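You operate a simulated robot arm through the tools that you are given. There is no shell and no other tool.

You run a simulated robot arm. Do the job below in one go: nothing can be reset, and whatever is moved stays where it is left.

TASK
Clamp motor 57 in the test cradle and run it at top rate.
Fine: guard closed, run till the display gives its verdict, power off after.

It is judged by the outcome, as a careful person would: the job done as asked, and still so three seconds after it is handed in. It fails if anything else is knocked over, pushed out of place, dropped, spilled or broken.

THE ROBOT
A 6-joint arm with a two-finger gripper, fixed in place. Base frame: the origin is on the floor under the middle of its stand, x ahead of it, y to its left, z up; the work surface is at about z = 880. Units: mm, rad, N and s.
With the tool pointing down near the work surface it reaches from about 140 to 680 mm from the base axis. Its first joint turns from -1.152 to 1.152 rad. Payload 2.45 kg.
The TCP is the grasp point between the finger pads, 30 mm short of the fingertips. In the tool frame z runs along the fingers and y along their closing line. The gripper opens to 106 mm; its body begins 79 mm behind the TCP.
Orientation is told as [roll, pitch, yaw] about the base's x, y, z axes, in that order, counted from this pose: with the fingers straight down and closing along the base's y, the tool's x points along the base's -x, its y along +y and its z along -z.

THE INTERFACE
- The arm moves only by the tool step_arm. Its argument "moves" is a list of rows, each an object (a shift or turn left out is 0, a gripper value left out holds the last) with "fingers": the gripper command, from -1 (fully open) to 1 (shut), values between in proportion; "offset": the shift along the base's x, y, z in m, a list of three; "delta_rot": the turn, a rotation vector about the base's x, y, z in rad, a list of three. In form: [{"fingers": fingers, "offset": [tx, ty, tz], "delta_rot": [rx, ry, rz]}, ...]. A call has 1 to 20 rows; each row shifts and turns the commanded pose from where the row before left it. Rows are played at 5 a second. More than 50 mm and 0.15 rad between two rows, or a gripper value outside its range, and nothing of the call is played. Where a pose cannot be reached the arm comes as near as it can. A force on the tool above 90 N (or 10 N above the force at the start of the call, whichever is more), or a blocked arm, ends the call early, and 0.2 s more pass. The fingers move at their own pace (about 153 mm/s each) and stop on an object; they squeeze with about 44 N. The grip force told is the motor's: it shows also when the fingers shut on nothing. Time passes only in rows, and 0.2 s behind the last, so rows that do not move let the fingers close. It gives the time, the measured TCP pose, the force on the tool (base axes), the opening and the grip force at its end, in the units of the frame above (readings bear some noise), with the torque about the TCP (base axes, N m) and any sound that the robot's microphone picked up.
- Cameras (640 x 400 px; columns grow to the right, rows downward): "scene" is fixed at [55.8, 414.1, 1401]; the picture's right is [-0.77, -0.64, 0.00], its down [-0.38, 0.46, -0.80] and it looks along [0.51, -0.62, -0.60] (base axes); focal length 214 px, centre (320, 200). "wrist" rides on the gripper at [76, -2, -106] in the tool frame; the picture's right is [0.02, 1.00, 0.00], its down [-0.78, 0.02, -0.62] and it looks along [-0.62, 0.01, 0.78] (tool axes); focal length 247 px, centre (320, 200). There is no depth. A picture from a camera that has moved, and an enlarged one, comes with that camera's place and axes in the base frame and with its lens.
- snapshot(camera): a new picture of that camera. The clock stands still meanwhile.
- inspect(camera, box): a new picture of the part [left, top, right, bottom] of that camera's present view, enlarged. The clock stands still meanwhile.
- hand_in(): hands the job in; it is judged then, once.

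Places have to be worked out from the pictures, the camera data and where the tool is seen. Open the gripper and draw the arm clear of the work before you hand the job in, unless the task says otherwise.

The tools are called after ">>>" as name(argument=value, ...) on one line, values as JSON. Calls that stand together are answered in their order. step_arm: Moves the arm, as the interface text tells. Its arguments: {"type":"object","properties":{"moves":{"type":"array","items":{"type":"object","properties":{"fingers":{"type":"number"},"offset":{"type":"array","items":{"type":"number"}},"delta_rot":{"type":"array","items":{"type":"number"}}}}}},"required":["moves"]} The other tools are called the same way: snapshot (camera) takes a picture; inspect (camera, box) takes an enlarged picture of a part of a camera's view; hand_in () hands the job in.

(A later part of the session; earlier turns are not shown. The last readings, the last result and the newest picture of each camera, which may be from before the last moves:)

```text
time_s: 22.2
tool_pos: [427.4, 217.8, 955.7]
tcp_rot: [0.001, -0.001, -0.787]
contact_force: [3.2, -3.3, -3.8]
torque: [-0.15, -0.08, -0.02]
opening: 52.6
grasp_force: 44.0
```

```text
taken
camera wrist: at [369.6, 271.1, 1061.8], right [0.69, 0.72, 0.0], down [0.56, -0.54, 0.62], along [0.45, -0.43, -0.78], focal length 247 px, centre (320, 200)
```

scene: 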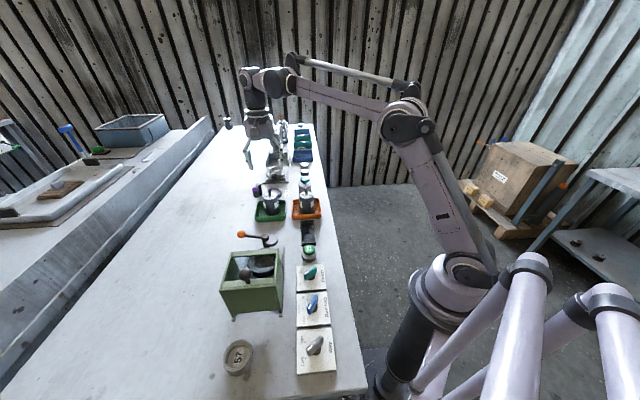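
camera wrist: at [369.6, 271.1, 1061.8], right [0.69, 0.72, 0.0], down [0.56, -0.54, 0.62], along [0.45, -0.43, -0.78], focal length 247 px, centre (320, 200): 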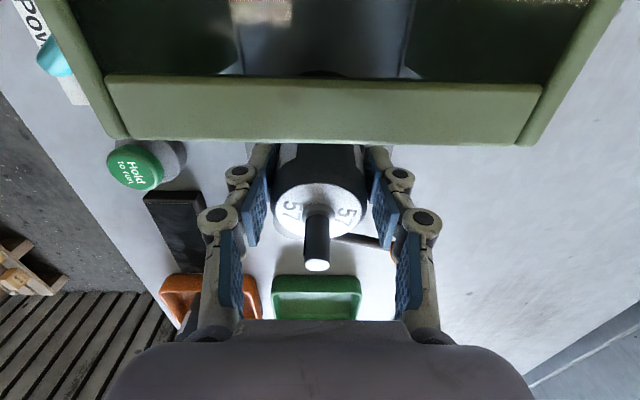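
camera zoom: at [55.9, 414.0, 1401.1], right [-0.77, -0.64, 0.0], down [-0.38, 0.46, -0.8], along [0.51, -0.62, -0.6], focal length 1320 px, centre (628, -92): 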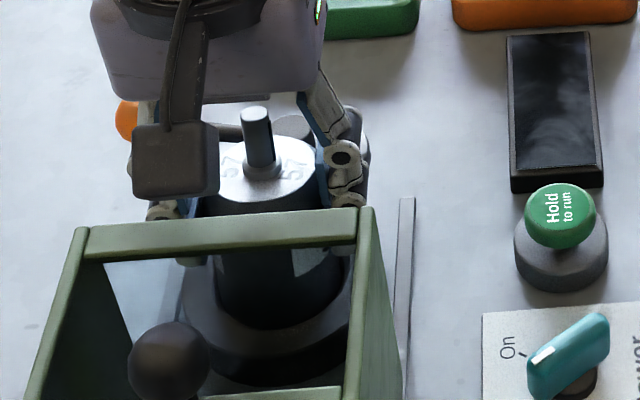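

The force dropped to just the motor's weight, but the motor seems to have slid upward in the fingers. I look closely to see whether it's tilted or seated.

>>> inspect(camera="wrist", box=[240, 130, 400, 290])

>>> inspect(camera="scene", box=[244, 225, 300, 280])

```text
2.50 times, centred on (320, 210) of wrist
camera zoom: at [369.6, 271.1, 1061.8], right [0.69, 0.72, 0.0], down [0.56, -0.54, 0.62], along [0.45, -0.43, -0.78], focal length 617 px, centre (320, 175)
```

zoom: 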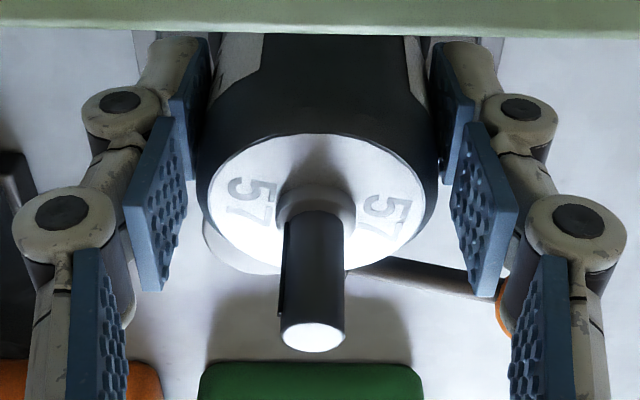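

```text
7.27 times, centred on (272, 252) of scene
camera zoom: at [55.9, 414.0, 1401.1], right [-0.77, -0.64, 0.0], down [-0.38, 0.46, -0.8], along [0.51, -0.62, -0.6], focal length 1560 px, centre (669, -182)
```

zoom: 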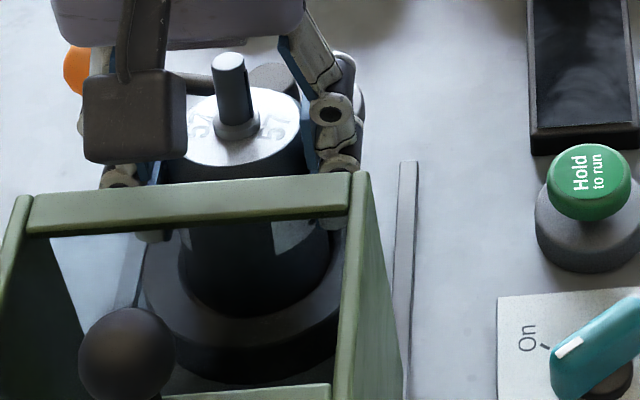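

The motor is tilted by roughly 10° in the hand (top leaning away from the guard), its lower end already in the bore. I move the hand back toward the guard in small steps so the bore straightens it, watching forces and the picture.

>>> step_arm(moves=[{"offset": [-0.001, 0.001, 0]}, {"offset": [-0.0011, 0.0011, 0]}, {}])

>>> inspect(camera="wrist", box=[240, 130, 400, 290])

```text
time_s: 23.0
tool_pos: [425.2, 217.6, 955.5]
tcp_rot: [0.003, -0.006, -0.787]
contact_force: [13.8, -9.9, 1.8]
torque: [-0.44, -0.69, -0.12]
opening: 52.8
grasp_force: 44.0
```

```text
2.50 times, centred on (320, 210) of wrist
camera zoom: at [368.7, 271.6, 1061.1], right [0.69, 0.72, 0.0], down [0.56, -0.54, 0.63], along [0.45, -0.43, -0.78], focal length 617 px, centre (320, 175)
```

zoom: 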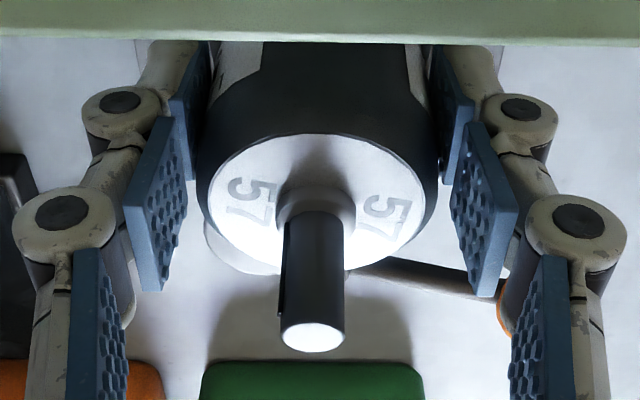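

The ring's rim now presses the motor's lower body at about 47 mm below the TCP with 17 N – the right couple to straighten it. I go on 3 mm further toward the guard.

>>> step_arm(moves=[{"offset": [-0.001, 0.001, 0]}, {"offset": [-0.001, 0.001, 0]}, {}])

>>> inspect(camera="wrist", box=[240, 130, 400, 290])

```text
time_s: 23.8
tool_pos: [424.2, 218.1, 955.2]
tcp_rot: [0.002, -0.01, -0.788]
contact_force: [17.8, -16.4, 2.4]
torque: [-0.81, -0.96, -0.17]
opening: 52.7
grasp_force: 44.0
```

```text
2.50 times, centred on (320, 210) of wrist
camera zoom: at [367.5, 272.5, 1060.7], right [0.69, 0.72, 0.0], down [0.56, -0.54, 0.63], along [0.45, -0.44, -0.78], focal length 617 px, centre (320, 175)
```

zoom: 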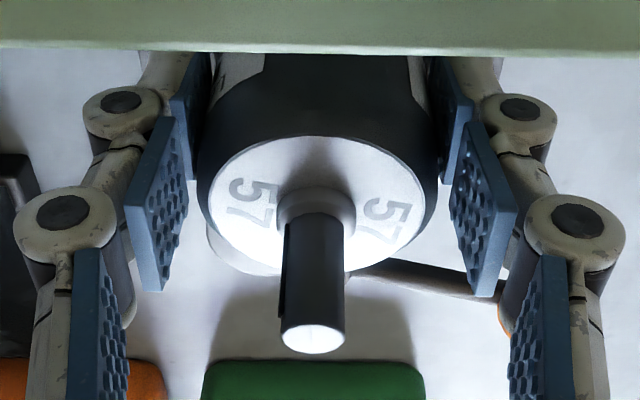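

The grip is too firm for it to pivot. I ease the side load by 2.5 mm, then lower further to see whether it goes deeper in the bore before I let it settle by loosening the grip.

>>> step_arm(moves=[{"offset": [0.0015, -0.0015, 0]}, {}, {"offset": [0, 0, -0.0015]}, {"offset": [0, 0, -0.0015]}, {}])

```text
time_s: 25.0
tool_pos: [423.9, 218.6, 952.3]
tcp_rot: [-0.001, -0.007, -0.786]
contact_force: [11.4, -12.6, 17.0]
torque: [-0.89, -0.8, -0.06]
opening: 52.5
grasp_force: 43.4
```

>>> inspect(camera="wrist", box=[240, 130, 400, 290])

>>> inspect(camera="scene", box=[244, 225, 300, 280])

```text
2.50 times, centred on (320, 210) of wrist
camera zoom: at [367.6, 271.9, 1058.6], right [0.69, 0.72, 0.0], down [0.56, -0.54, 0.63], along [0.45, -0.43, -0.78], focal length 617 px, centre (320, 175)
```

zoom: 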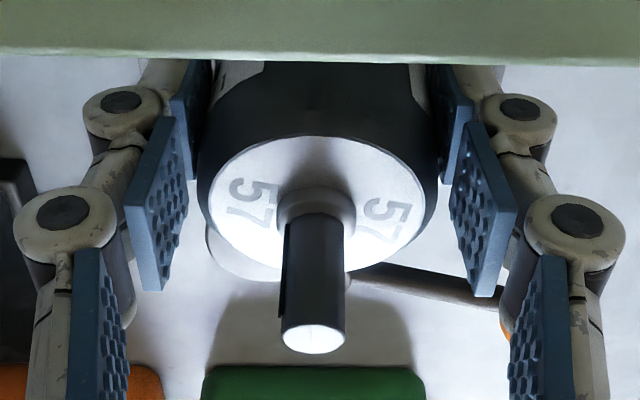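

```text
7.27 times, centred on (272, 252) of scene
camera zoom: at [55.9, 413.7, 1401.2], right [-0.77, -0.64, 0.0], down [-0.38, 0.46, -0.8], along [0.51, -0.62, -0.6], focal length 1560 px, centre (669, -182)
```

zoom: 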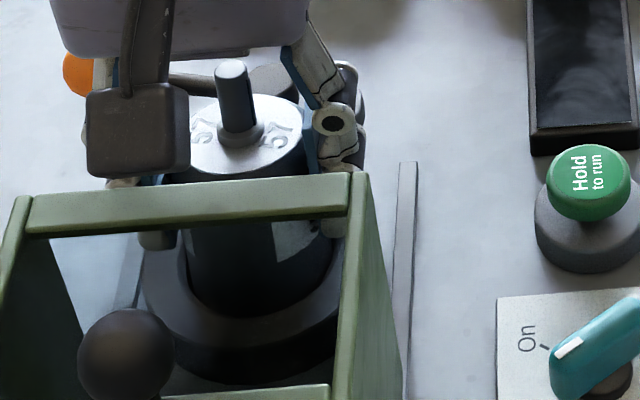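

The motor's lower end is clearly inside the ring, just slightly tilted. I loosen the fingers a little (to about 60 mm) so that it settles upright in the bore.

>>> step_arm(moves=[{"fingers": -0.13}, {}, {}])

>>> inspect(camera="wrist", box=[240, 130, 400, 290])

>>> inspect(camera="scene", box=[244, 225, 300, 280])

```text
time_s: 25.8
tool_pos: [423.0, 220.2, 952.1]
tcp_rot: [0.002, -0.001, -0.784]
contact_force: [0.4, -0.1, -0.1]
torque: [0.02, 0.02, -0.02]
opening: 60.0
grasp_force: 0.0
```

```text
2.50 times, centred on (320, 210) of wrist
camera zoom: at [367.1, 272.9, 1058.4], right [0.69, 0.72, 0.0], down [0.56, -0.54, 0.62], along [0.45, -0.43, -0.78], focal length 617 px, centre (320, 175)
```

zoom: 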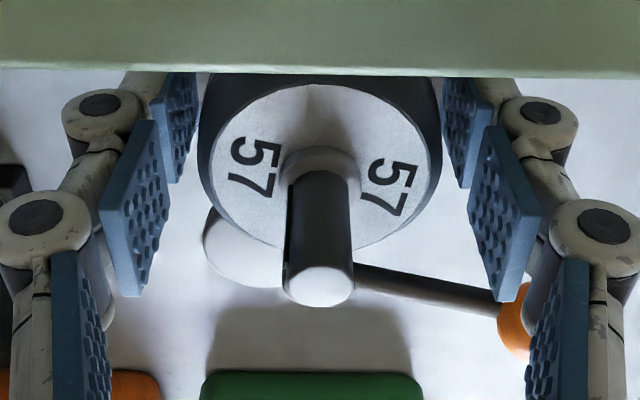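

```text
7.27 times, centred on (272, 252) of scene
camera zoom: at [55.8, 414.1, 1401.0], right [-0.77, -0.64, 0.0], down [-0.38, 0.46, -0.8], along [0.51, -0.62, -0.6], focal length 1560 px, centre (669, -182)
```

zoom: 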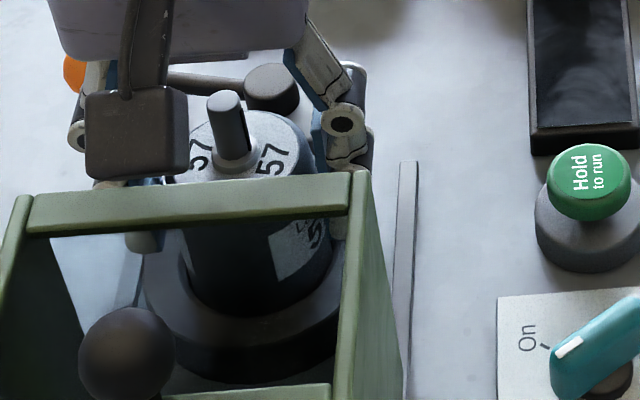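

The motor dropped upright into the cradle: shaft tip now at about z=989, the same height as when it stood in the tray, so it's seated. I open a bit more and rise clear.

>>> step_arm(moves=[{"fingers": -0.45}, {"offset": [0, 0, 0.02]}, {"offset": [0, 0, 0.04]}, {"offset": [0, 0, 0.04]}, {"offset": [0, 0, 0.04]}, {}])

>>> snapshot(camera="wrist")

>>> inspect(camera="scene", box=[220, 215, 320, 290])

```text
time_s: 27.2
tool_pos: [420.1, 217.5, 1093.7]
tcp_rot: [0.003, -0.001, -0.785]
contact_force: [0.2, -0.1, -0.4]
torque: [-0.01, 0.0, -0.04]
opening: 76.8
grasp_force: 0.1
```

```text
taken
camera wrist: at [364.7, 270.6, 1200.2], right [0.69, 0.72, 0.0], down [0.56, -0.54, 0.62], along [0.45, -0.43, -0.78], focal length 247 px, centre (320, 200)
```

wrist: 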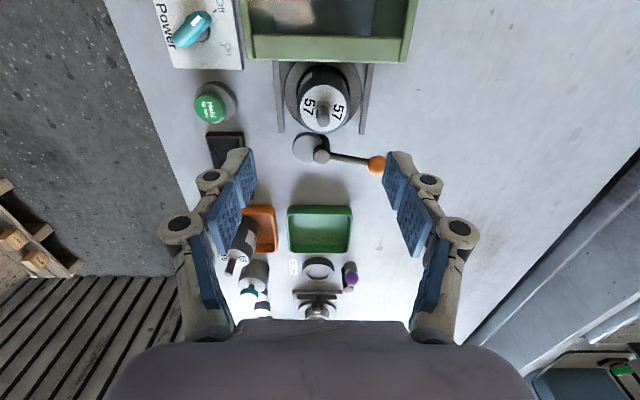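

```text
5.33 times, centred on (270, 252) of scene
camera zoom: at [55.8, 414.1, 1401.0], right [-0.77, -0.64, 0.0], down [-0.38, 0.46, -0.8], along [0.51, -0.62, -0.6], focal length 1144 px, centre (587, -80)
```

zoom: 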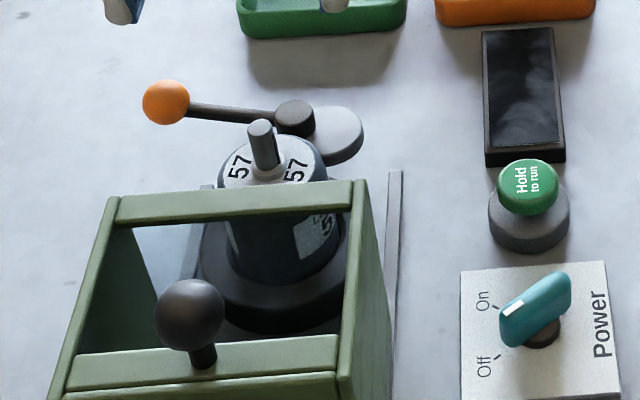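

The motor stands in the Test cradle. I enlarge the motor, cam and lever to plan the clamping move.

>>> inspect(camera="wrist", box=[256, 50, 400, 180])

>>> inspect(camera="wrist", box=[160, 60, 330, 170])

```text
3.08 times, centred on (328, 115) of wrist
camera zoom: at [364.7, 270.6, 1200.2], right [0.69, 0.72, 0.0], down [0.56, -0.54, 0.62], along [0.45, -0.43, -0.78], focal length 760 px, centre (295, 462)
```

zoom: 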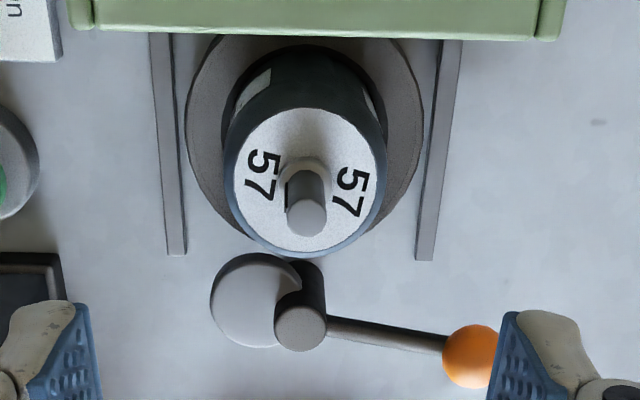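

```text
3.64 times, centred on (245, 115) of wrist
camera zoom: at [364.7, 270.6, 1200.2], right [0.69, 0.72, 0.0], down [0.56, -0.54, 0.62], along [0.45, -0.43, -0.78], focal length 898 px, centre (593, 509)
```

zoom: 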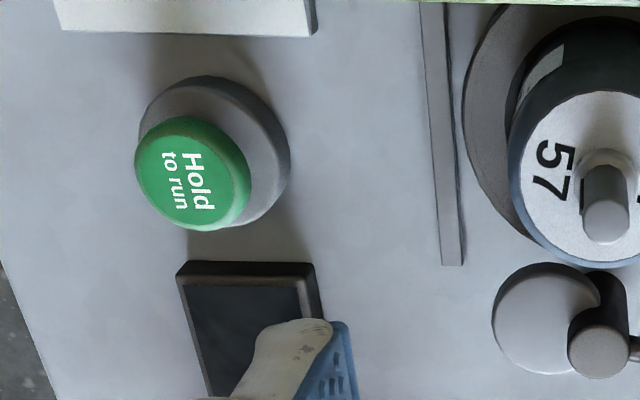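

Worked out: lever ball at (523,214.5,940), post at (469,173), cam lobe pointing about 80° away from the motor; turning the lever clockwise ~80° (ball moving toward −y) presses the cam on the motor. I move above the ball with yaw 0 and 42 mm opening to cage it.

>>> step_arm(moves=[{"fingers": 0.2, "offset": [0.0172, -0.0005, 0], "delta_rot": [0, 0, 0.131]}, {"offset": [0.0172, -0.0005, 0], "delta_rot": [0, 0, 0.131]}, {"offset": [0.0172, -0.0005, 0], "delta_rot": [0, 0, 0.131]}, {"offset": [0.0172, -0.0005, -0.01], "delta_rot": [0, 0, 0.131]}, {"offset": [0.0172, -0.0005, -0.02], "delta_rot": [0, 0, 0.131]}, {"offset": [0.0172, -0.0005, -0.02], "delta_rot": [0, 0, 0.131]}, {}])

>>> snapshot(camera="wrist")

>>> inspect(camera="scene", box=[210, 170, 338, 270])

```text
time_s: 28.8
tool_pos: [526.7, 218.0, 1042.8]
tcp_rot: [0.002, -0.001, 0.004]
contact_force: [1.0, 1.3, 0.2]
torque: [-0.02, -0.01, -0.01]
opening: 42.4
grasp_force: 0.1
```

```text
taken
camera wrist: at [449.2, 215.6, 1148.9], right [-0.02, 1.0, 0.0], down [0.78, 0.02, 0.62], along [0.62, 0.02, -0.78], focal length 247 px, centre (320, 200)
```

wrist: 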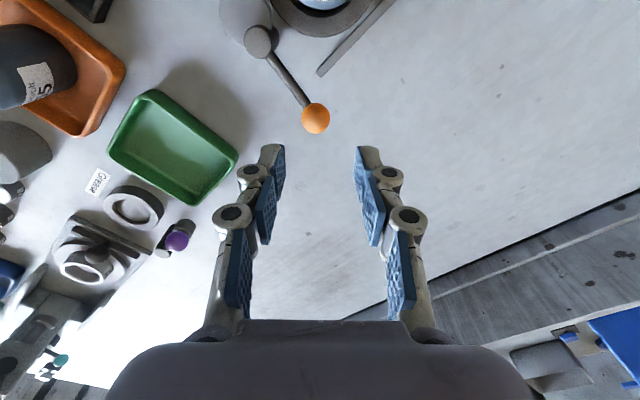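

```text
4.00 times, centred on (274, 220) of scene
camera zoom: at [55.8, 414.1, 1401.0], right [-0.77, -0.64, 0.0], down [-0.38, 0.46, -0.8], along [0.51, -0.62, -0.6], focal length 858 px, centre (504, 120)
```

zoom: 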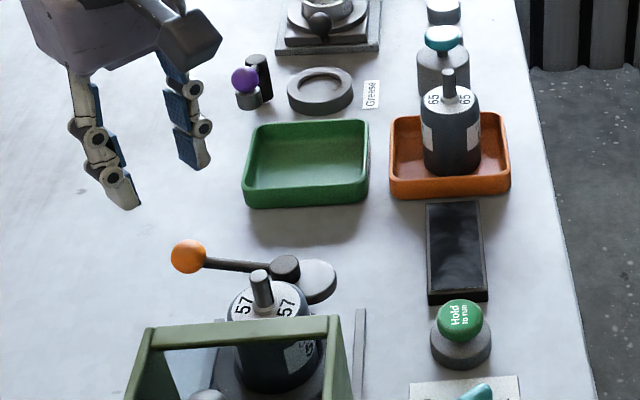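

The ball lies at about (525.7,213.7), close under the gripper. I shift −3.5 mm in y and descend so the fingers straddle it.

>>> step_arm(moves=[{"offset": [-0.0005, -0.0035, -0.03]}, {"offset": [0, 0, -0.03]}, {"offset": [0, 0, -0.03]}, {}])

>>> snapshot(camera="wrist")

>>> inspect(camera="scene", box=[210, 170, 338, 270])

```text
time_s: 29.8
tool_pos: [525.5, 214.4, 953.3]
tcp_rot: [0.001, -0.002, 0.002]
contact_force: [1.0, 0.6, -0.1]
torque: [0.0, 0.02, 0.01]
opening: 42.4
grasp_force: 0.0
```

```text
taken
camera wrist: at [447.8, 212.9, 1059.0], right [-0.02, 1.0, 0.0], down [0.78, 0.02, 0.62], along [0.62, 0.02, -0.78], focal length 247 px, centre (320, 200)
```

wrist: 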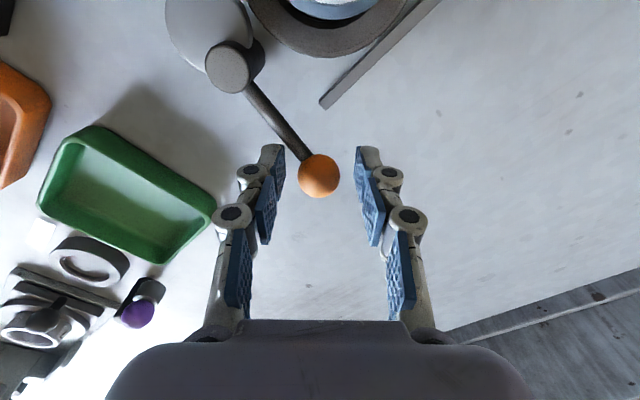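

```text
4.00 times, centred on (274, 220) of scene
camera zoom: at [55.8, 414.1, 1401.0], right [-0.77, -0.64, 0.0], down [-0.38, 0.46, -0.8], along [0.51, -0.62, -0.6], focal length 858 px, centre (504, 120)
```

zoom: 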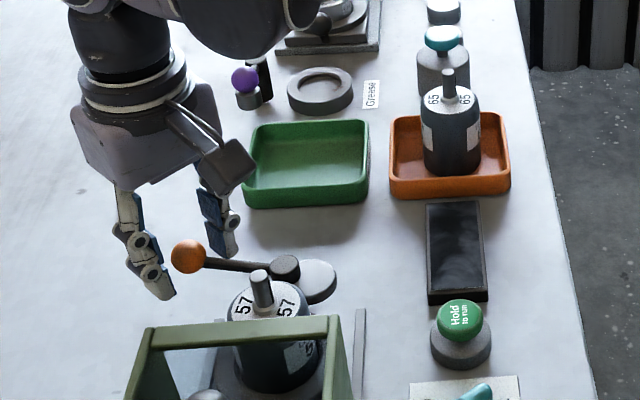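

The ball is caged between the fingers. I narrow the gap to ~32 mm and start pushing it along its arc clockwise, first part only.

>>> step_arm(moves=[{"fingers": 0.396}, {"offset": [0.001, -0.006, 0]}, {"offset": [0.004, -0.008, 0]}, {"offset": [0.004, -0.009, 0]}, {"offset": [0.002, -0.009, 0]}, {}])

>>> snapshot(camera="wrist")

```text
time_s: 31.2
tool_pos: [536.2, 180.7, 953.5]
tcp_rot: [0.002, -0.003, 0.001]
contact_force: [0.2, 1.9, 0.7]
torque: [0.0, 0.03, -0.01]
opening: 32.1
grasp_force: 0.3
```

```text
taken
camera wrist: at [458.9, 179.3, 1059.0], right [-0.02, 1.0, 0.0], down [0.78, 0.02, 0.62], along [0.62, 0.02, -0.78], focal length 247 px, centre (320, 200)
```

wrist: 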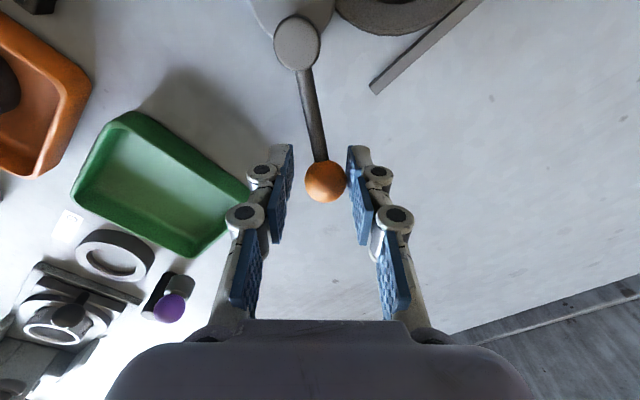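

The lever swings freely with the finger (only ~2 N). I carry on along the arc.

>>> step_arm(moves=[{"offset": [0.001, -0.0106, 0]}, {"offset": [-0.001, -0.0118, 0]}, {"offset": [-0.003, -0.0115, 0]}, {}])

>>> snapshot(camera="wrist")

```text
time_s: 32.2
tool_pos: [532.8, 147.4, 952.6]
tcp_rot: [0.003, -0.003, 0.003]
contact_force: [-1.2, 0.1, -0.2]
torque: [0.04, -0.05, -0.01]
opening: 32.1
grasp_force: 0.4
```

```text
taken
camera wrist: at [455.7, 145.2, 1058.6], right [-0.02, 1.0, 0.0], down [0.78, 0.02, 0.62], along [0.62, 0.02, -0.78], focal length 247 px, centre (320, 200)
```

wrist: 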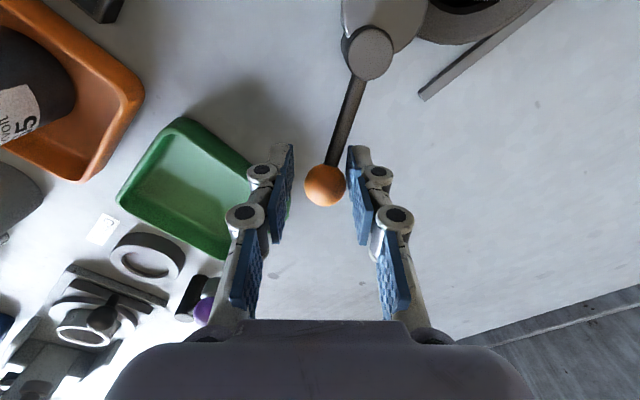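

Still free, with the lever near −20°. Contact with the motor should come soon, so I go on in finer steps.

>>> step_arm(moves=[{"offset": [-0.0023, -0.0054, 0]}, {"offset": [-0.0027, -0.0053, 0]}, {}])

>>> snapshot(camera="wrist")

>>> inspect(camera="scene", box=[220, 200, 320, 280])

```text
time_s: 33.0
tool_pos: [528.5, 135.7, 952.7]
tcp_rot: [0.002, -0.001, 0.004]
contact_force: [0.7, -0.4, 0.1]
torque: [0.04, -0.04, -0.03]
opening: 32.3
grasp_force: 0.3
```

```text
taken
camera wrist: at [451.3, 133.9, 1059.2], right [-0.02, 1.0, 0.0], down [0.78, 0.02, 0.62], along [0.62, 0.02, -0.78], focal length 247 px, centre (320, 200)
```

wrist: 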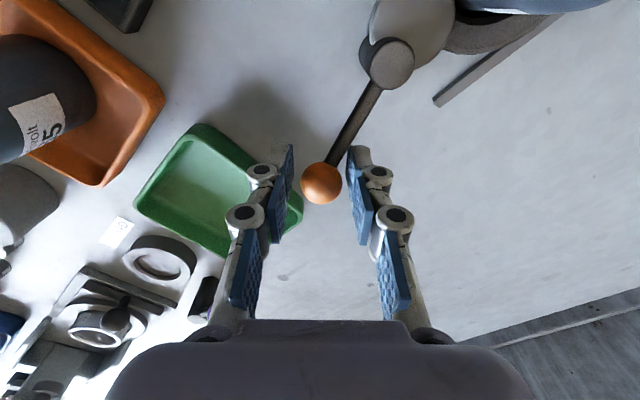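

```text
5.00 times, centred on (270, 240) of scene
camera zoom: at [55.8, 414.1, 1401.0], right [-0.77, -0.64, 0.0], down [-0.38, 0.46, -0.8], along [0.51, -0.62, -0.6], focal length 1072 px, centre (570, 0)
```

zoom: 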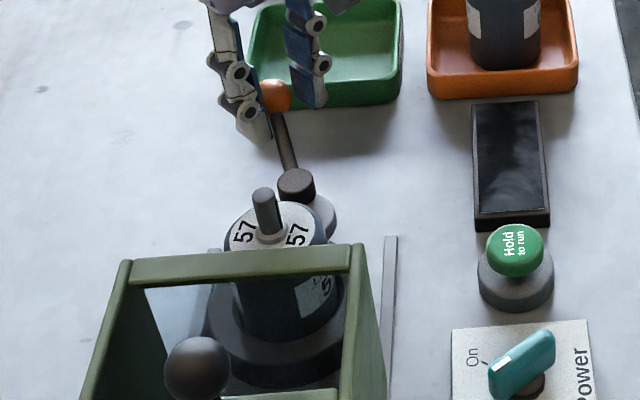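

>>> step_arm(moves=[{"offset": [-0.003, -0.005, 0]}, {"offset": [-0.0035, -0.0048, 0]}, {}])

>>> snapshot(camera="wrist")

>>> inspect(camera="scene", box=[230, 200, 310, 270])

```text
time_s: 33.8
tool_pos: [520.4, 125.5, 953.0]
tcp_rot: [0.002, -0.005, 0.002]
contact_force: [6.8, 3.3, -0.7]
torque: [0.09, -0.16, -0.14]
opening: 34.1
grasp_force: 1.3
```

```text
taken
camera wrist: at [445.3, 124.7, 1058.7], right [-0.02, 1.0, 0.0], down [0.78, 0.02, 0.62], along [0.62, 0.02, -0.78], focal length 247 px, centre (320, 200)
```

wrist: 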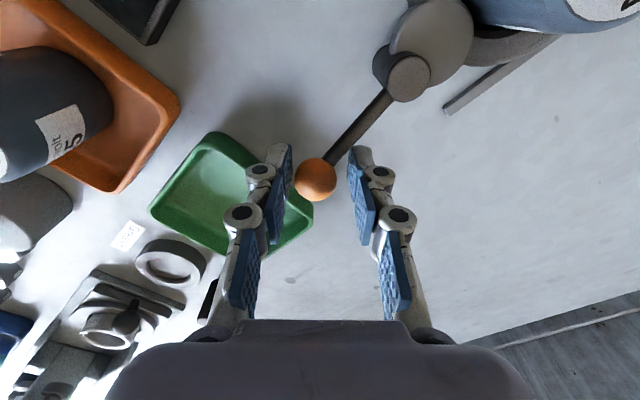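

```text
5.71 times, centred on (270, 235) of scene
camera zoom: at [56.0, 414.1, 1401.0], right [-0.77, -0.64, 0.0], down [-0.38, 0.46, -0.8], along [0.51, -0.62, -0.6], focal length 1226 px, centre (606, 0)
```

zoom: 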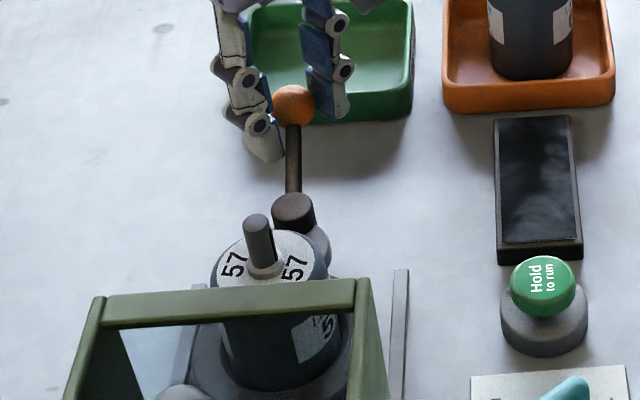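

The cam is nearly on the motor (≈7 N felt), and the finger's edge now rubs the rod. I turn the gripper −0.65 rad in place so the pads face along the push direction, then continue.

>>> step_arm(moves=[{"fingers": 0.3, "offset": [0.001, 0.001, 0], "delta_rot": [0, 0, -0.13]}, {"offset": [0.001, 0.0, 0], "delta_rot": [0, 0, -0.13]}, {"delta_rot": [0, 0, -0.13]}, {"delta_rot": [0, 0, -0.13]}, {"fingers": 0.42, "delta_rot": [0, 0, -0.13]}, {}])

>>> snapshot(camera="wrist")

```text
time_s: 35.2
tool_pos: [524.0, 127.5, 952.8]
tcp_rot: [0.001, -0.002, -0.652]
contact_force: [-0.2, 0.2, 0.5]
torque: [0.01, -0.01, -0.02]
opening: 30.7
grasp_force: 0.1
```

```text
taken
camera wrist: at [461.6, 172.4, 1058.9], right [0.59, 0.81, 0.0], down [0.63, -0.46, 0.62], along [0.5, -0.37, -0.78], focal length 247 px, centre (320, 200)
```

wrist: 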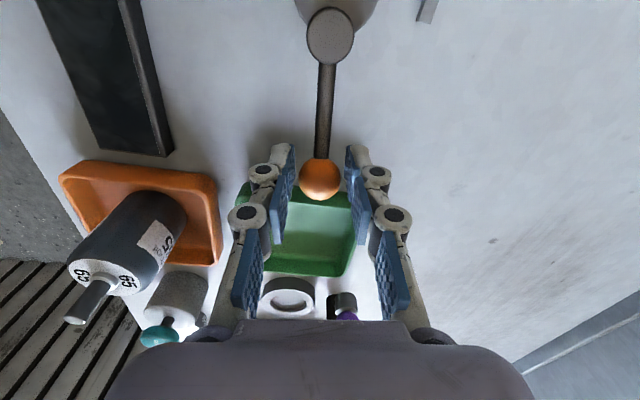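

Now the pads face along the push direction. I push on in 3 mm steps, watching the force.

>>> step_arm(moves=[{"offset": [-0.002, -0.0022, 0]}, {"offset": [-0.002, -0.0022, 0]}, {}])

```text
time_s: 36.0
tool_pos: [521.2, 123.4, 951.8]
tcp_rot: [0.005, -0.002, -0.648]
contact_force: [6.5, 2.7, -1.0]
torque: [0.05, -0.11, -0.02]
opening: 35.1
grasp_force: 2.7
```

The pushing finger is yielding a little (opening grew to 35 mm). I grip the ball firmly and continue the swing holding it.

>>> step_arm(moves=[{"fingers": 1}, {}, {}])

>>> snapshot(camera="wrist")

>>> inspect(camera="scene", box=[230, 200, 310, 270])

```text
time_s: 36.8
tool_pos: [523.8, 127.3, 952.8]
tcp_rot: [0.014, -0.006, -0.646]
contact_force: [26.3, 26.8, 7.3]
torque: [0.34, -0.33, 0.08]
opening: 24.7
grasp_force: 44.6
```

```text
taken
camera wrist: at [459.2, 170.8, 1058.8], right [0.58, 0.81, 0.01], down [0.63, -0.46, 0.63], along [0.51, -0.36, -0.78], focal length 247 px, centre (320, 200)
```

wrist: 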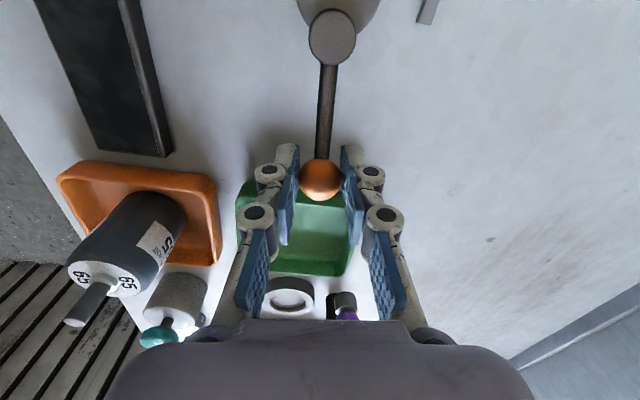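

```text
5.71 times, centred on (270, 235) of scene
camera zoom: at [56.4, 414.7, 1400.8], right [-0.77, -0.64, 0.0], down [-0.38, 0.46, -0.8], along [0.51, -0.62, -0.6], focal length 1226 px, centre (606, 0)
```

zoom: 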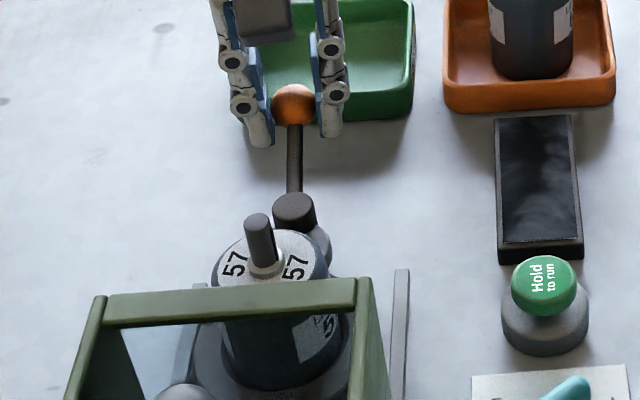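

I hold the ball (24.7 mm) and the lever resists with 37 N at about −40°, i.e. 78° from the start, with the cam lobe facing the motor. I try one further small push to see if it's at its stop.

>>> step_arm(moves=[{"offset": [-0.0013, -0.0015, 0]}, {}])

>>> inspect(camera="scene", box=[244, 225, 300, 270])

```text
time_s: 37.4
tool_pos: [523.3, 126.6, 953.0]
tcp_rot: [0.021, -0.007, -0.645]
contact_force: [33.5, 32.9, 17.4]
torque: [0.67, -0.42, 0.19]
opening: 24.5
grasp_force: 45.0
```

```text
8.89 times, centred on (272, 248) of scene
camera zoom: at [56.4, 414.8, 1400.8], right [-0.77, -0.64, 0.0], down [-0.38, 0.46, -0.8], along [0.51, -0.62, -0.6], focal length 1906 px, centre (747, -222)
```

zoom: 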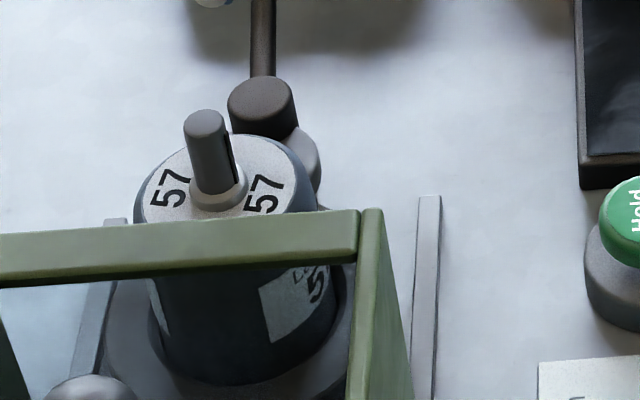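

The extra push only raised the force (47 N) without moving the lever, so it's at its stop: clamped. I take the load off and open the fingers, then look.

>>> step_arm(moves=[{"offset": [0.0025, 0.0028, 0]}, {"offset": [0.0025, 0.0028, 0]}, {"fingers": 0.1}, {}])

>>> snapshot(camera="wrist")

```text
time_s: 38.4
tool_pos: [524.0, 125.3, 953.5]
tcp_rot: [0.0, -0.003, -0.648]
contact_force: [0.2, -0.1, -0.3]
torque: [0.0, -0.03, 0.03]
opening: 47.7
grasp_force: 0.1
```

```text
taken
camera wrist: at [460.8, 171.2, 1059.3], right [0.59, 0.81, 0.0], down [0.63, -0.46, 0.62], along [0.5, -0.37, -0.78], focal length 247 px, centre (320, 200)
```

wrist: 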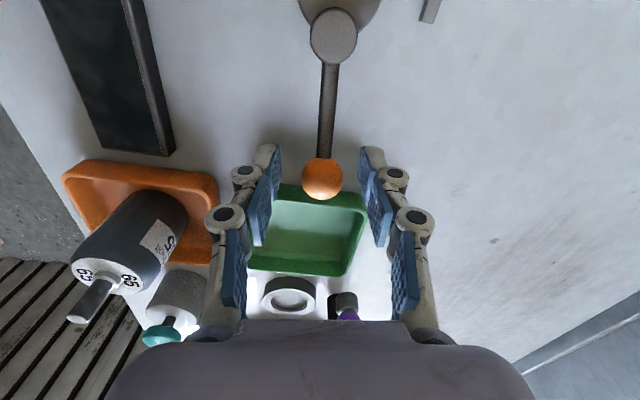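

The lever stays in place. I rise clear and take a look at cam, motor and guard from above.

>>> step_arm(moves=[{"offset": [0, 0, 0.03]}, {"offset": [0, 0, 0.04]}, {"offset": [0, 0, 0.04]}, {"offset": [0, 0, 0.04], "delta_rot": [0, 0, -0.13]}, {"offset": [-0.025, 0.025, 0.0]}, {"offset": [-0.025, 0.025, 0.0]}, {"offset": [-0.025, 0.025, 0.0]}, {}])

>>> snapshot(camera="wrist")

>>> inspect(camera="wrist", box=[256, 50, 400, 180])

```text
time_s: 40.2
tool_pos: [448.2, 204.1, 1102.0]
tcp_rot: [0.002, -0.002, -0.779]
contact_force: [0.3, 0.7, 0.3]
torque: [0.0, -0.04, 0.0]
opening: 47.6
grasp_force: 0.0
```

```text
taken
camera wrist: at [391.8, 255.5, 1208.0], right [0.69, 0.73, 0.0], down [0.57, -0.54, 0.62], along [0.45, -0.43, -0.78], focal length 247 px, centre (320, 200)
```

wrist: 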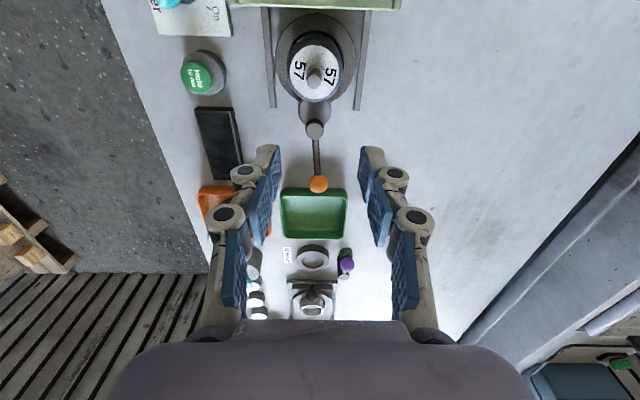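

```text
3.08 times, centred on (328, 115) of wrist
camera zoom: at [391.8, 255.5, 1208.0], right [0.69, 0.73, 0.0], down [0.57, -0.54, 0.62], along [0.45, -0.43, -0.78], focal length 760 px, centre (295, 462)
```

zoom: 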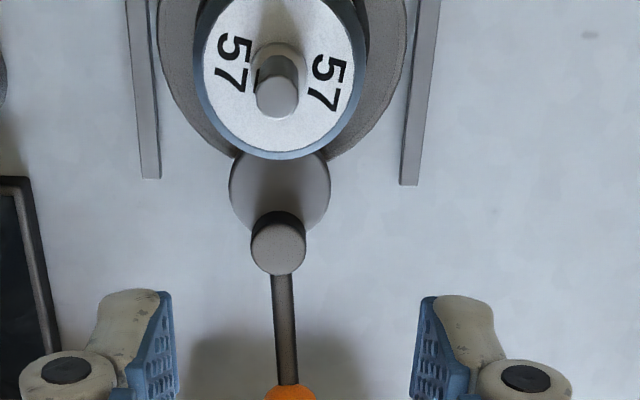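

Cam lobe faces the motor squarely and the lever points straight away: clamped. Next the guard: I move above its black knob (est. (331,312,1029)) to take hold of it.

>>> step_arm(moves=[{"fingers": -0.1, "offset": [-0.0195, 0.018, 0]}, {"offset": [-0.0195, 0.018, 0]}, {"offset": [-0.0195, 0.018, 0]}, {"offset": [-0.0195, 0.018, 0]}, {"offset": [-0.0195, 0.018, 0]}, {"offset": [-0.0195, 0.018, 0]}, {}])

>>> snapshot(camera="wrist")

>>> snapshot(camera="scene")

```text
time_s: 41.8
tool_pos: [331.6, 309.9, 1103.2]
tcp_rot: [0.003, -0.002, -0.779]
contact_force: [0.1, 0.7, 0.6]
torque: [0.01, 0.02, 0.01]
opening: 58.3
grasp_force: 0.1
```

```text
taken
camera wrist: at [275.1, 362.8, 1209.2], right [0.69, 0.73, 0.0], down [0.57, -0.54, 0.62], along [0.45, -0.43, -0.78], focal length 247 px, centre (320, 200)
```

wrist: 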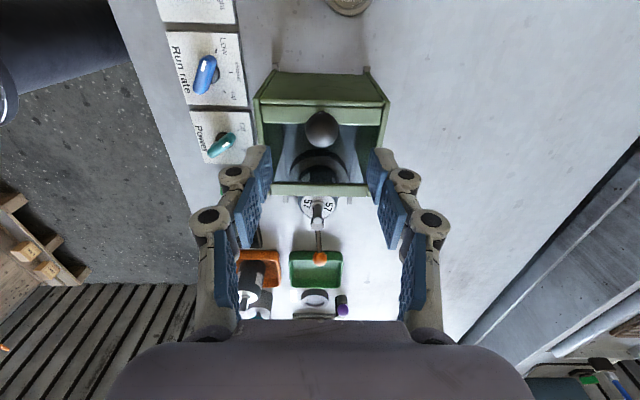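

```text
taken
```

scene: 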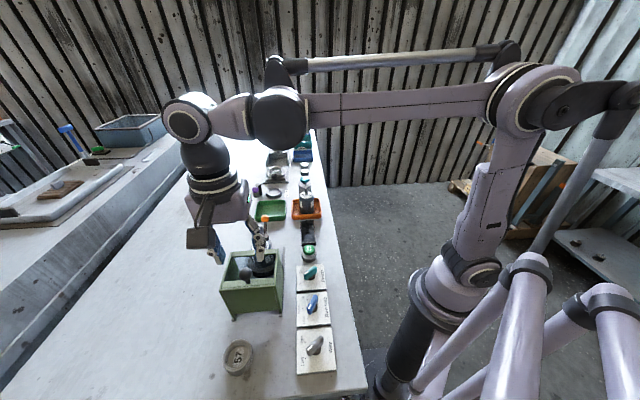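

The knob lies within 3 mm of the estimate. I come down around it to TCP z≈1040 (fingertips ~8 mm above the guard's top) and grip it.

>>> step_arm(moves=[{"offset": [-0.0014, 0.0028, -0.02]}, {"offset": [0, 0, -0.022]}, {"offset": [0, 0, -0.02]}, {}])

>>> snapshot(camera="wrist")

>>> inspect(camera="scene", box=[190, 210, 318, 310])

```text
time_s: 42.8
tool_pos: [330.3, 312.0, 1041.2]
tcp_rot: [0.002, -0.001, -0.778]
contact_force: [-0.7, 0.4, 0.4]
torque: [0.01, -0.01, -0.03]
opening: 58.1
grasp_force: 0.0
```

```text
taken
camera wrist: at [274.1, 364.4, 1147.4], right [0.69, 0.73, 0.0], down [0.57, -0.54, 0.62], along [0.45, -0.43, -0.78], focal length 247 px, centre (320, 200)
```

wrist: 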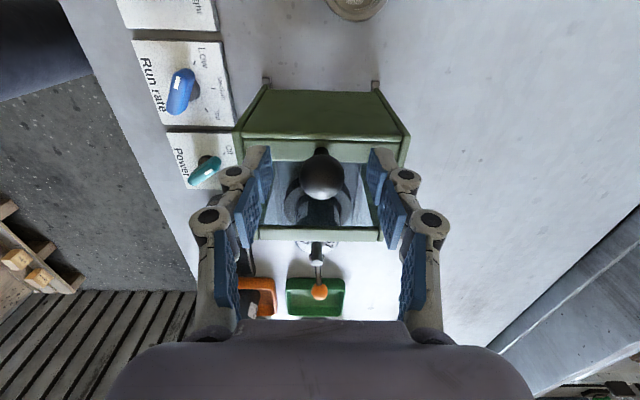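

```text
4.00 times, centred on (254, 260) of scene
camera zoom: at [55.8, 414.1, 1401.0], right [-0.77, -0.64, 0.0], down [-0.38, 0.46, -0.8], along [0.51, -0.62, -0.6], focal length 858 px, centre (584, -40)
```

zoom: 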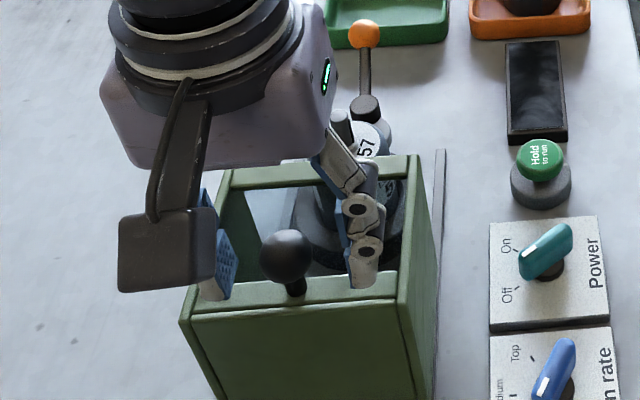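

Fingers straddle the knob. I close on it.

>>> step_arm(moves=[{"fingers": 1}, {}, {}, {}])

```text
time_s: 43.8
tool_pos: [330.1, 312.2, 1041.3]
tcp_rot: [0.004, -0.002, -0.778]
contact_force: [9.6, 8.6, 4.1]
torque: [0.13, -0.09, 0.04]
opening: 24.3
grasp_force: 45.2
```

Knob held. I slide the guard along the rails (direction (0.707,−0.707)), first 25 mm, checking force.

>>> step_arm(moves=[{"offset": [0.0045, -0.0045, 0]}, {"offset": [0.0065, -0.0065, 0]}, {"offset": [0.0065, -0.0065, 0]}, {}])

>>> inspect(camera="scene", box=[190, 210, 318, 310])

```text
time_s: 44.8
tool_pos: [348.1, 294.6, 1040.4]
tcp_rot: [0.006, -0.003, -0.778]
contact_force: [13.7, 14.3, 24.0]
torque: [0.3, 0.01, 0.01]
opening: 24.4
grasp_force: 44.9
```

```text
4.00 times, centred on (254, 260) of scene
camera zoom: at [56.0, 414.3, 1401.0], right [-0.77, -0.64, 0.0], down [-0.38, 0.46, -0.8], along [0.51, -0.62, -0.6], focal length 858 px, centre (584, -40)
```

zoom: 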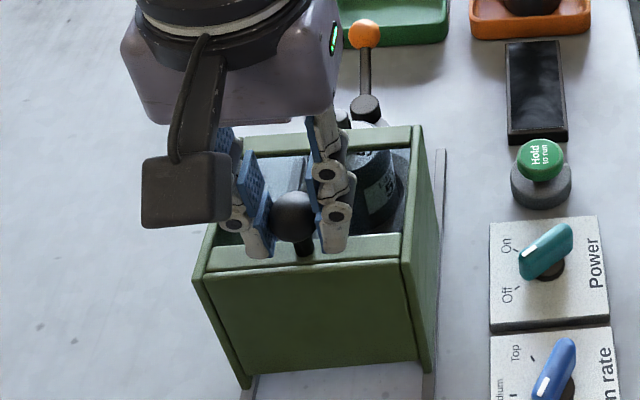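

The guard slides along with the hand. There's some sideways (20 N) and upward (24 N) load, so I ease by about 1 mm in each and continue.

>>> step_arm(moves=[{"offset": [0.001, 0.001, 0.0015]}, {"offset": [0.0075, -0.0075, 0]}, {"offset": [0.0075, -0.0075, 0]}, {"offset": [0.0075, -0.0075, 0]}, {}])

>>> inspect(camera="scene", box=[190, 200, 318, 300])

```text
time_s: 46.0
tool_pos: [370.5, 273.0, 1040.5]
tcp_rot: [0.0, -0.001, -0.779]
contact_force: [-2.5, -2.8, -18.6]
torque: [0.01, 0.07, -0.03]
opening: 24.3
grasp_force: 45.6
```

```text
4.00 times, centred on (254, 250) of scene
camera zoom: at [56.0, 414.1, 1401.0], right [-0.77, -0.64, 0.0], down [-0.38, 0.46, -0.8], along [0.51, -0.62, -0.6], focal length 858 px, centre (584, 0)
```

zoom: 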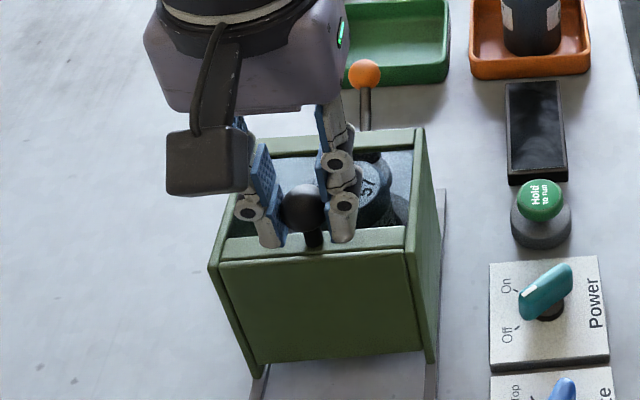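

56 mm so far and going smoothly. I lower by 0.8 mm to relax the vertical pull and slide on.

>>> step_arm(moves=[{"offset": [0.0035, -0.0035, -0.0008]}, {"offset": [0.0065, -0.0065, 0]}, {"offset": [0.0065, -0.0065, 0]}, {}])

>>> inspect(camera="scene", box=[190, 190, 318, 290])

```text
time_s: 47.0
tool_pos: [387.2, 254.8, 1041.9]
tcp_rot: [-0.002, -0.001, -0.779]
contact_force: [-11.2, -11.8, -9.0]
torque: [-0.04, 0.21, 0.03]
opening: 24.3
grasp_force: 44.8
```

```text
4.00 times, centred on (254, 240) of scene
camera zoom: at [55.6, 413.8, 1401.1], right [-0.77, -0.64, 0.0], down [-0.38, 0.46, -0.8], along [0.51, -0.62, -0.6], focal length 858 px, centre (584, 40)
```

zoom: 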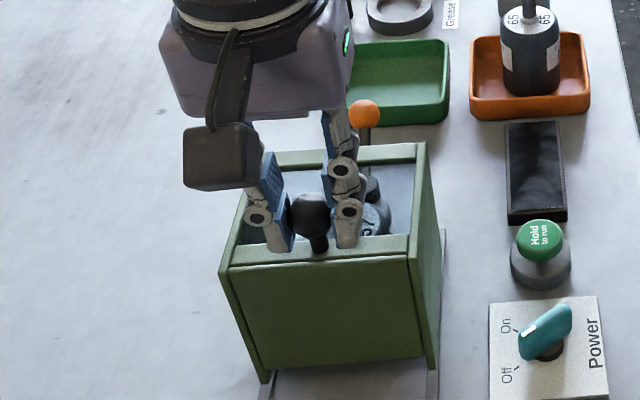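

81 mm moved. I relax the side load by 0.8 mm and continue to look for the end stop.

>>> step_arm(moves=[{"offset": [0.0025, -0.0038, 0]}, {"offset": [0.0035, -0.0035, 0]}, {"offset": [0.0025, -0.0025, 0]}, {}])

>>> inspect(camera="scene", box=[190, 190, 318, 290])

```text
time_s: 48.0
tool_pos: [396.2, 247.1, 1041.8]
tcp_rot: [0.002, -0.001, -0.778]
contact_force: [-9.2, -9.5, -13.7]
torque: [-0.04, 0.15, 0.0]
opening: 23.8
grasp_force: 44.9
```

```text
4.00 times, centred on (254, 240) of scene
camera zoom: at [55.8, 413.9, 1401.1], right [-0.77, -0.64, 0.0], down [-0.38, 0.46, -0.8], along [0.51, -0.62, -0.6], focal length 858 px, centre (584, 40)
```

zoom: 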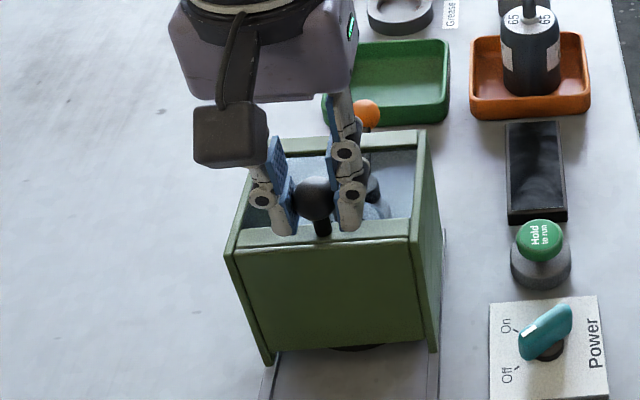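

93 mm moved; the ring is just showing under the rear panel. I keep going in small steps to the stop.

>>> step_arm(moves=[{"offset": [0.0018, -0.0025, -0.0005]}, {"offset": [0.002, -0.002, 0]}, {}])

```text
time_s: 48.8
tool_pos: [400.1, 242.8, 1040.7]
tcp_rot: [0.002, -0.002, -0.778]
contact_force: [-2.1, -4.6, 11.7]
torque: [0.1, 0.21, -0.01]
opening: 24.2
grasp_force: 44.5
```

>>> step_arm(moves=[{"offset": [0.002, -0.002, 0.0003]}, {"offset": [0.002, -0.002, 0]}, {}])

>>> inspect(camera="scene", box=[190, 190, 318, 290])

```text
time_s: 49.6
tool_pos: [401.9, 240.5, 1040.8]
tcp_rot: [0.003, 0.003, -0.775]
contact_force: [-19.7, 14.4, 0.1]
torque: [-0.14, -0.1, 0.08]
opening: 24.0
grasp_force: 45.3
```

```text
4.00 times, centred on (254, 240) of scene
camera zoom: at [55.2, 414.5, 1400.9], right [-0.77, -0.64, 0.0], down [-0.38, 0.46, -0.8], along [0.51, -0.62, -0.6], focal length 858 px, centre (584, 40)
```

zoom: 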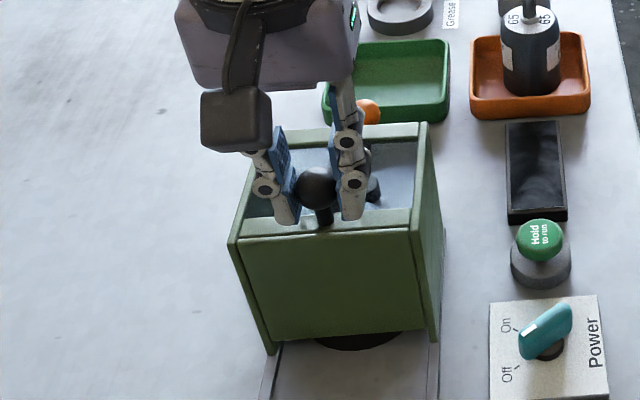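

Now 24 N resists along the travel at 101.5 mm – that should be the end stop. One more small push to confirm.

>>> step_arm(moves=[{"offset": [0.0012, -0.0012, 0]}, {}])

```text
time_s: 50.2
tool_pos: [402.9, 241.8, 1041.3]
tcp_rot: [0.002, 0.007, -0.775]
contact_force: [-28.0, 17.7, -4.4]
torque: [-0.15, -0.03, 0.0]
opening: 24.1
grasp_force: 44.6
```

It's at the stop (force grew to 33 N with no movement). I take the load off, open the fingers and rise.

>>> step_arm(moves=[{"offset": [-0.0018, 0.0018, 0]}, {"fingers": -0.1}, {}, {"offset": [0, 0, 0.03]}, {"offset": [0, 0, 0.04]}, {}])

>>> snapshot(camera="wrist")

>>> inspect(camera="scene", box=[210, 190, 338, 290])

```text
time_s: 51.6
tool_pos: [403.6, 240.3, 1113.4]
tcp_rot: [0.001, -0.002, -0.779]
contact_force: [-0.2, 0.7, -0.7]
torque: [-0.01, 0.02, -0.03]
opening: 58.2
grasp_force: 0.0
```

```text
taken
camera wrist: at [346.7, 293.2, 1218.8], right [0.69, 0.73, 0.0], down [0.57, -0.54, 0.62], along [0.45, -0.43, -0.78], focal length 247 px, centre (320, 200)
```

wrist: 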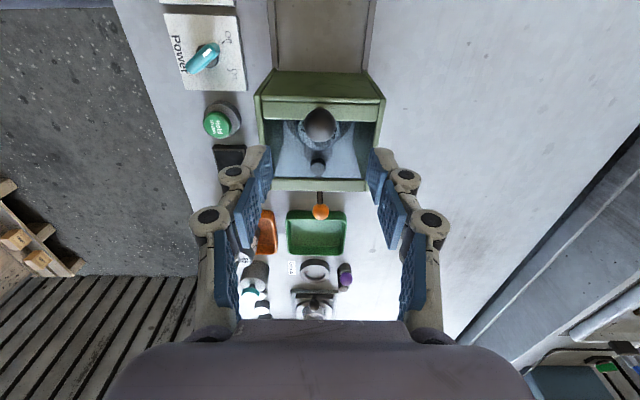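

```text
4.00 times, centred on (274, 240) of scene
camera zoom: at [55.8, 414.1, 1401.0], right [-0.77, -0.64, 0.0], down [-0.38, 0.46, -0.8], along [0.51, -0.62, -0.6], focal length 858 px, centre (504, 40)
```

zoom: 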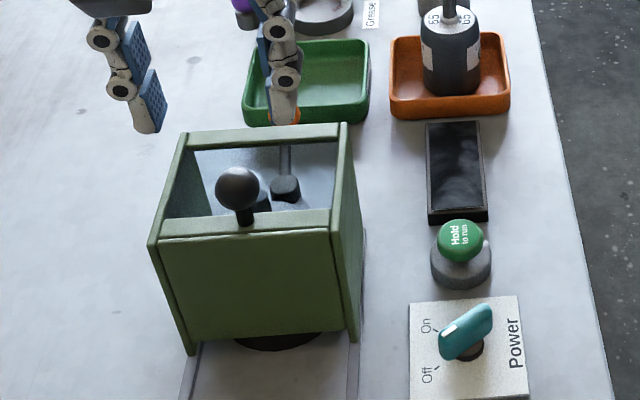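

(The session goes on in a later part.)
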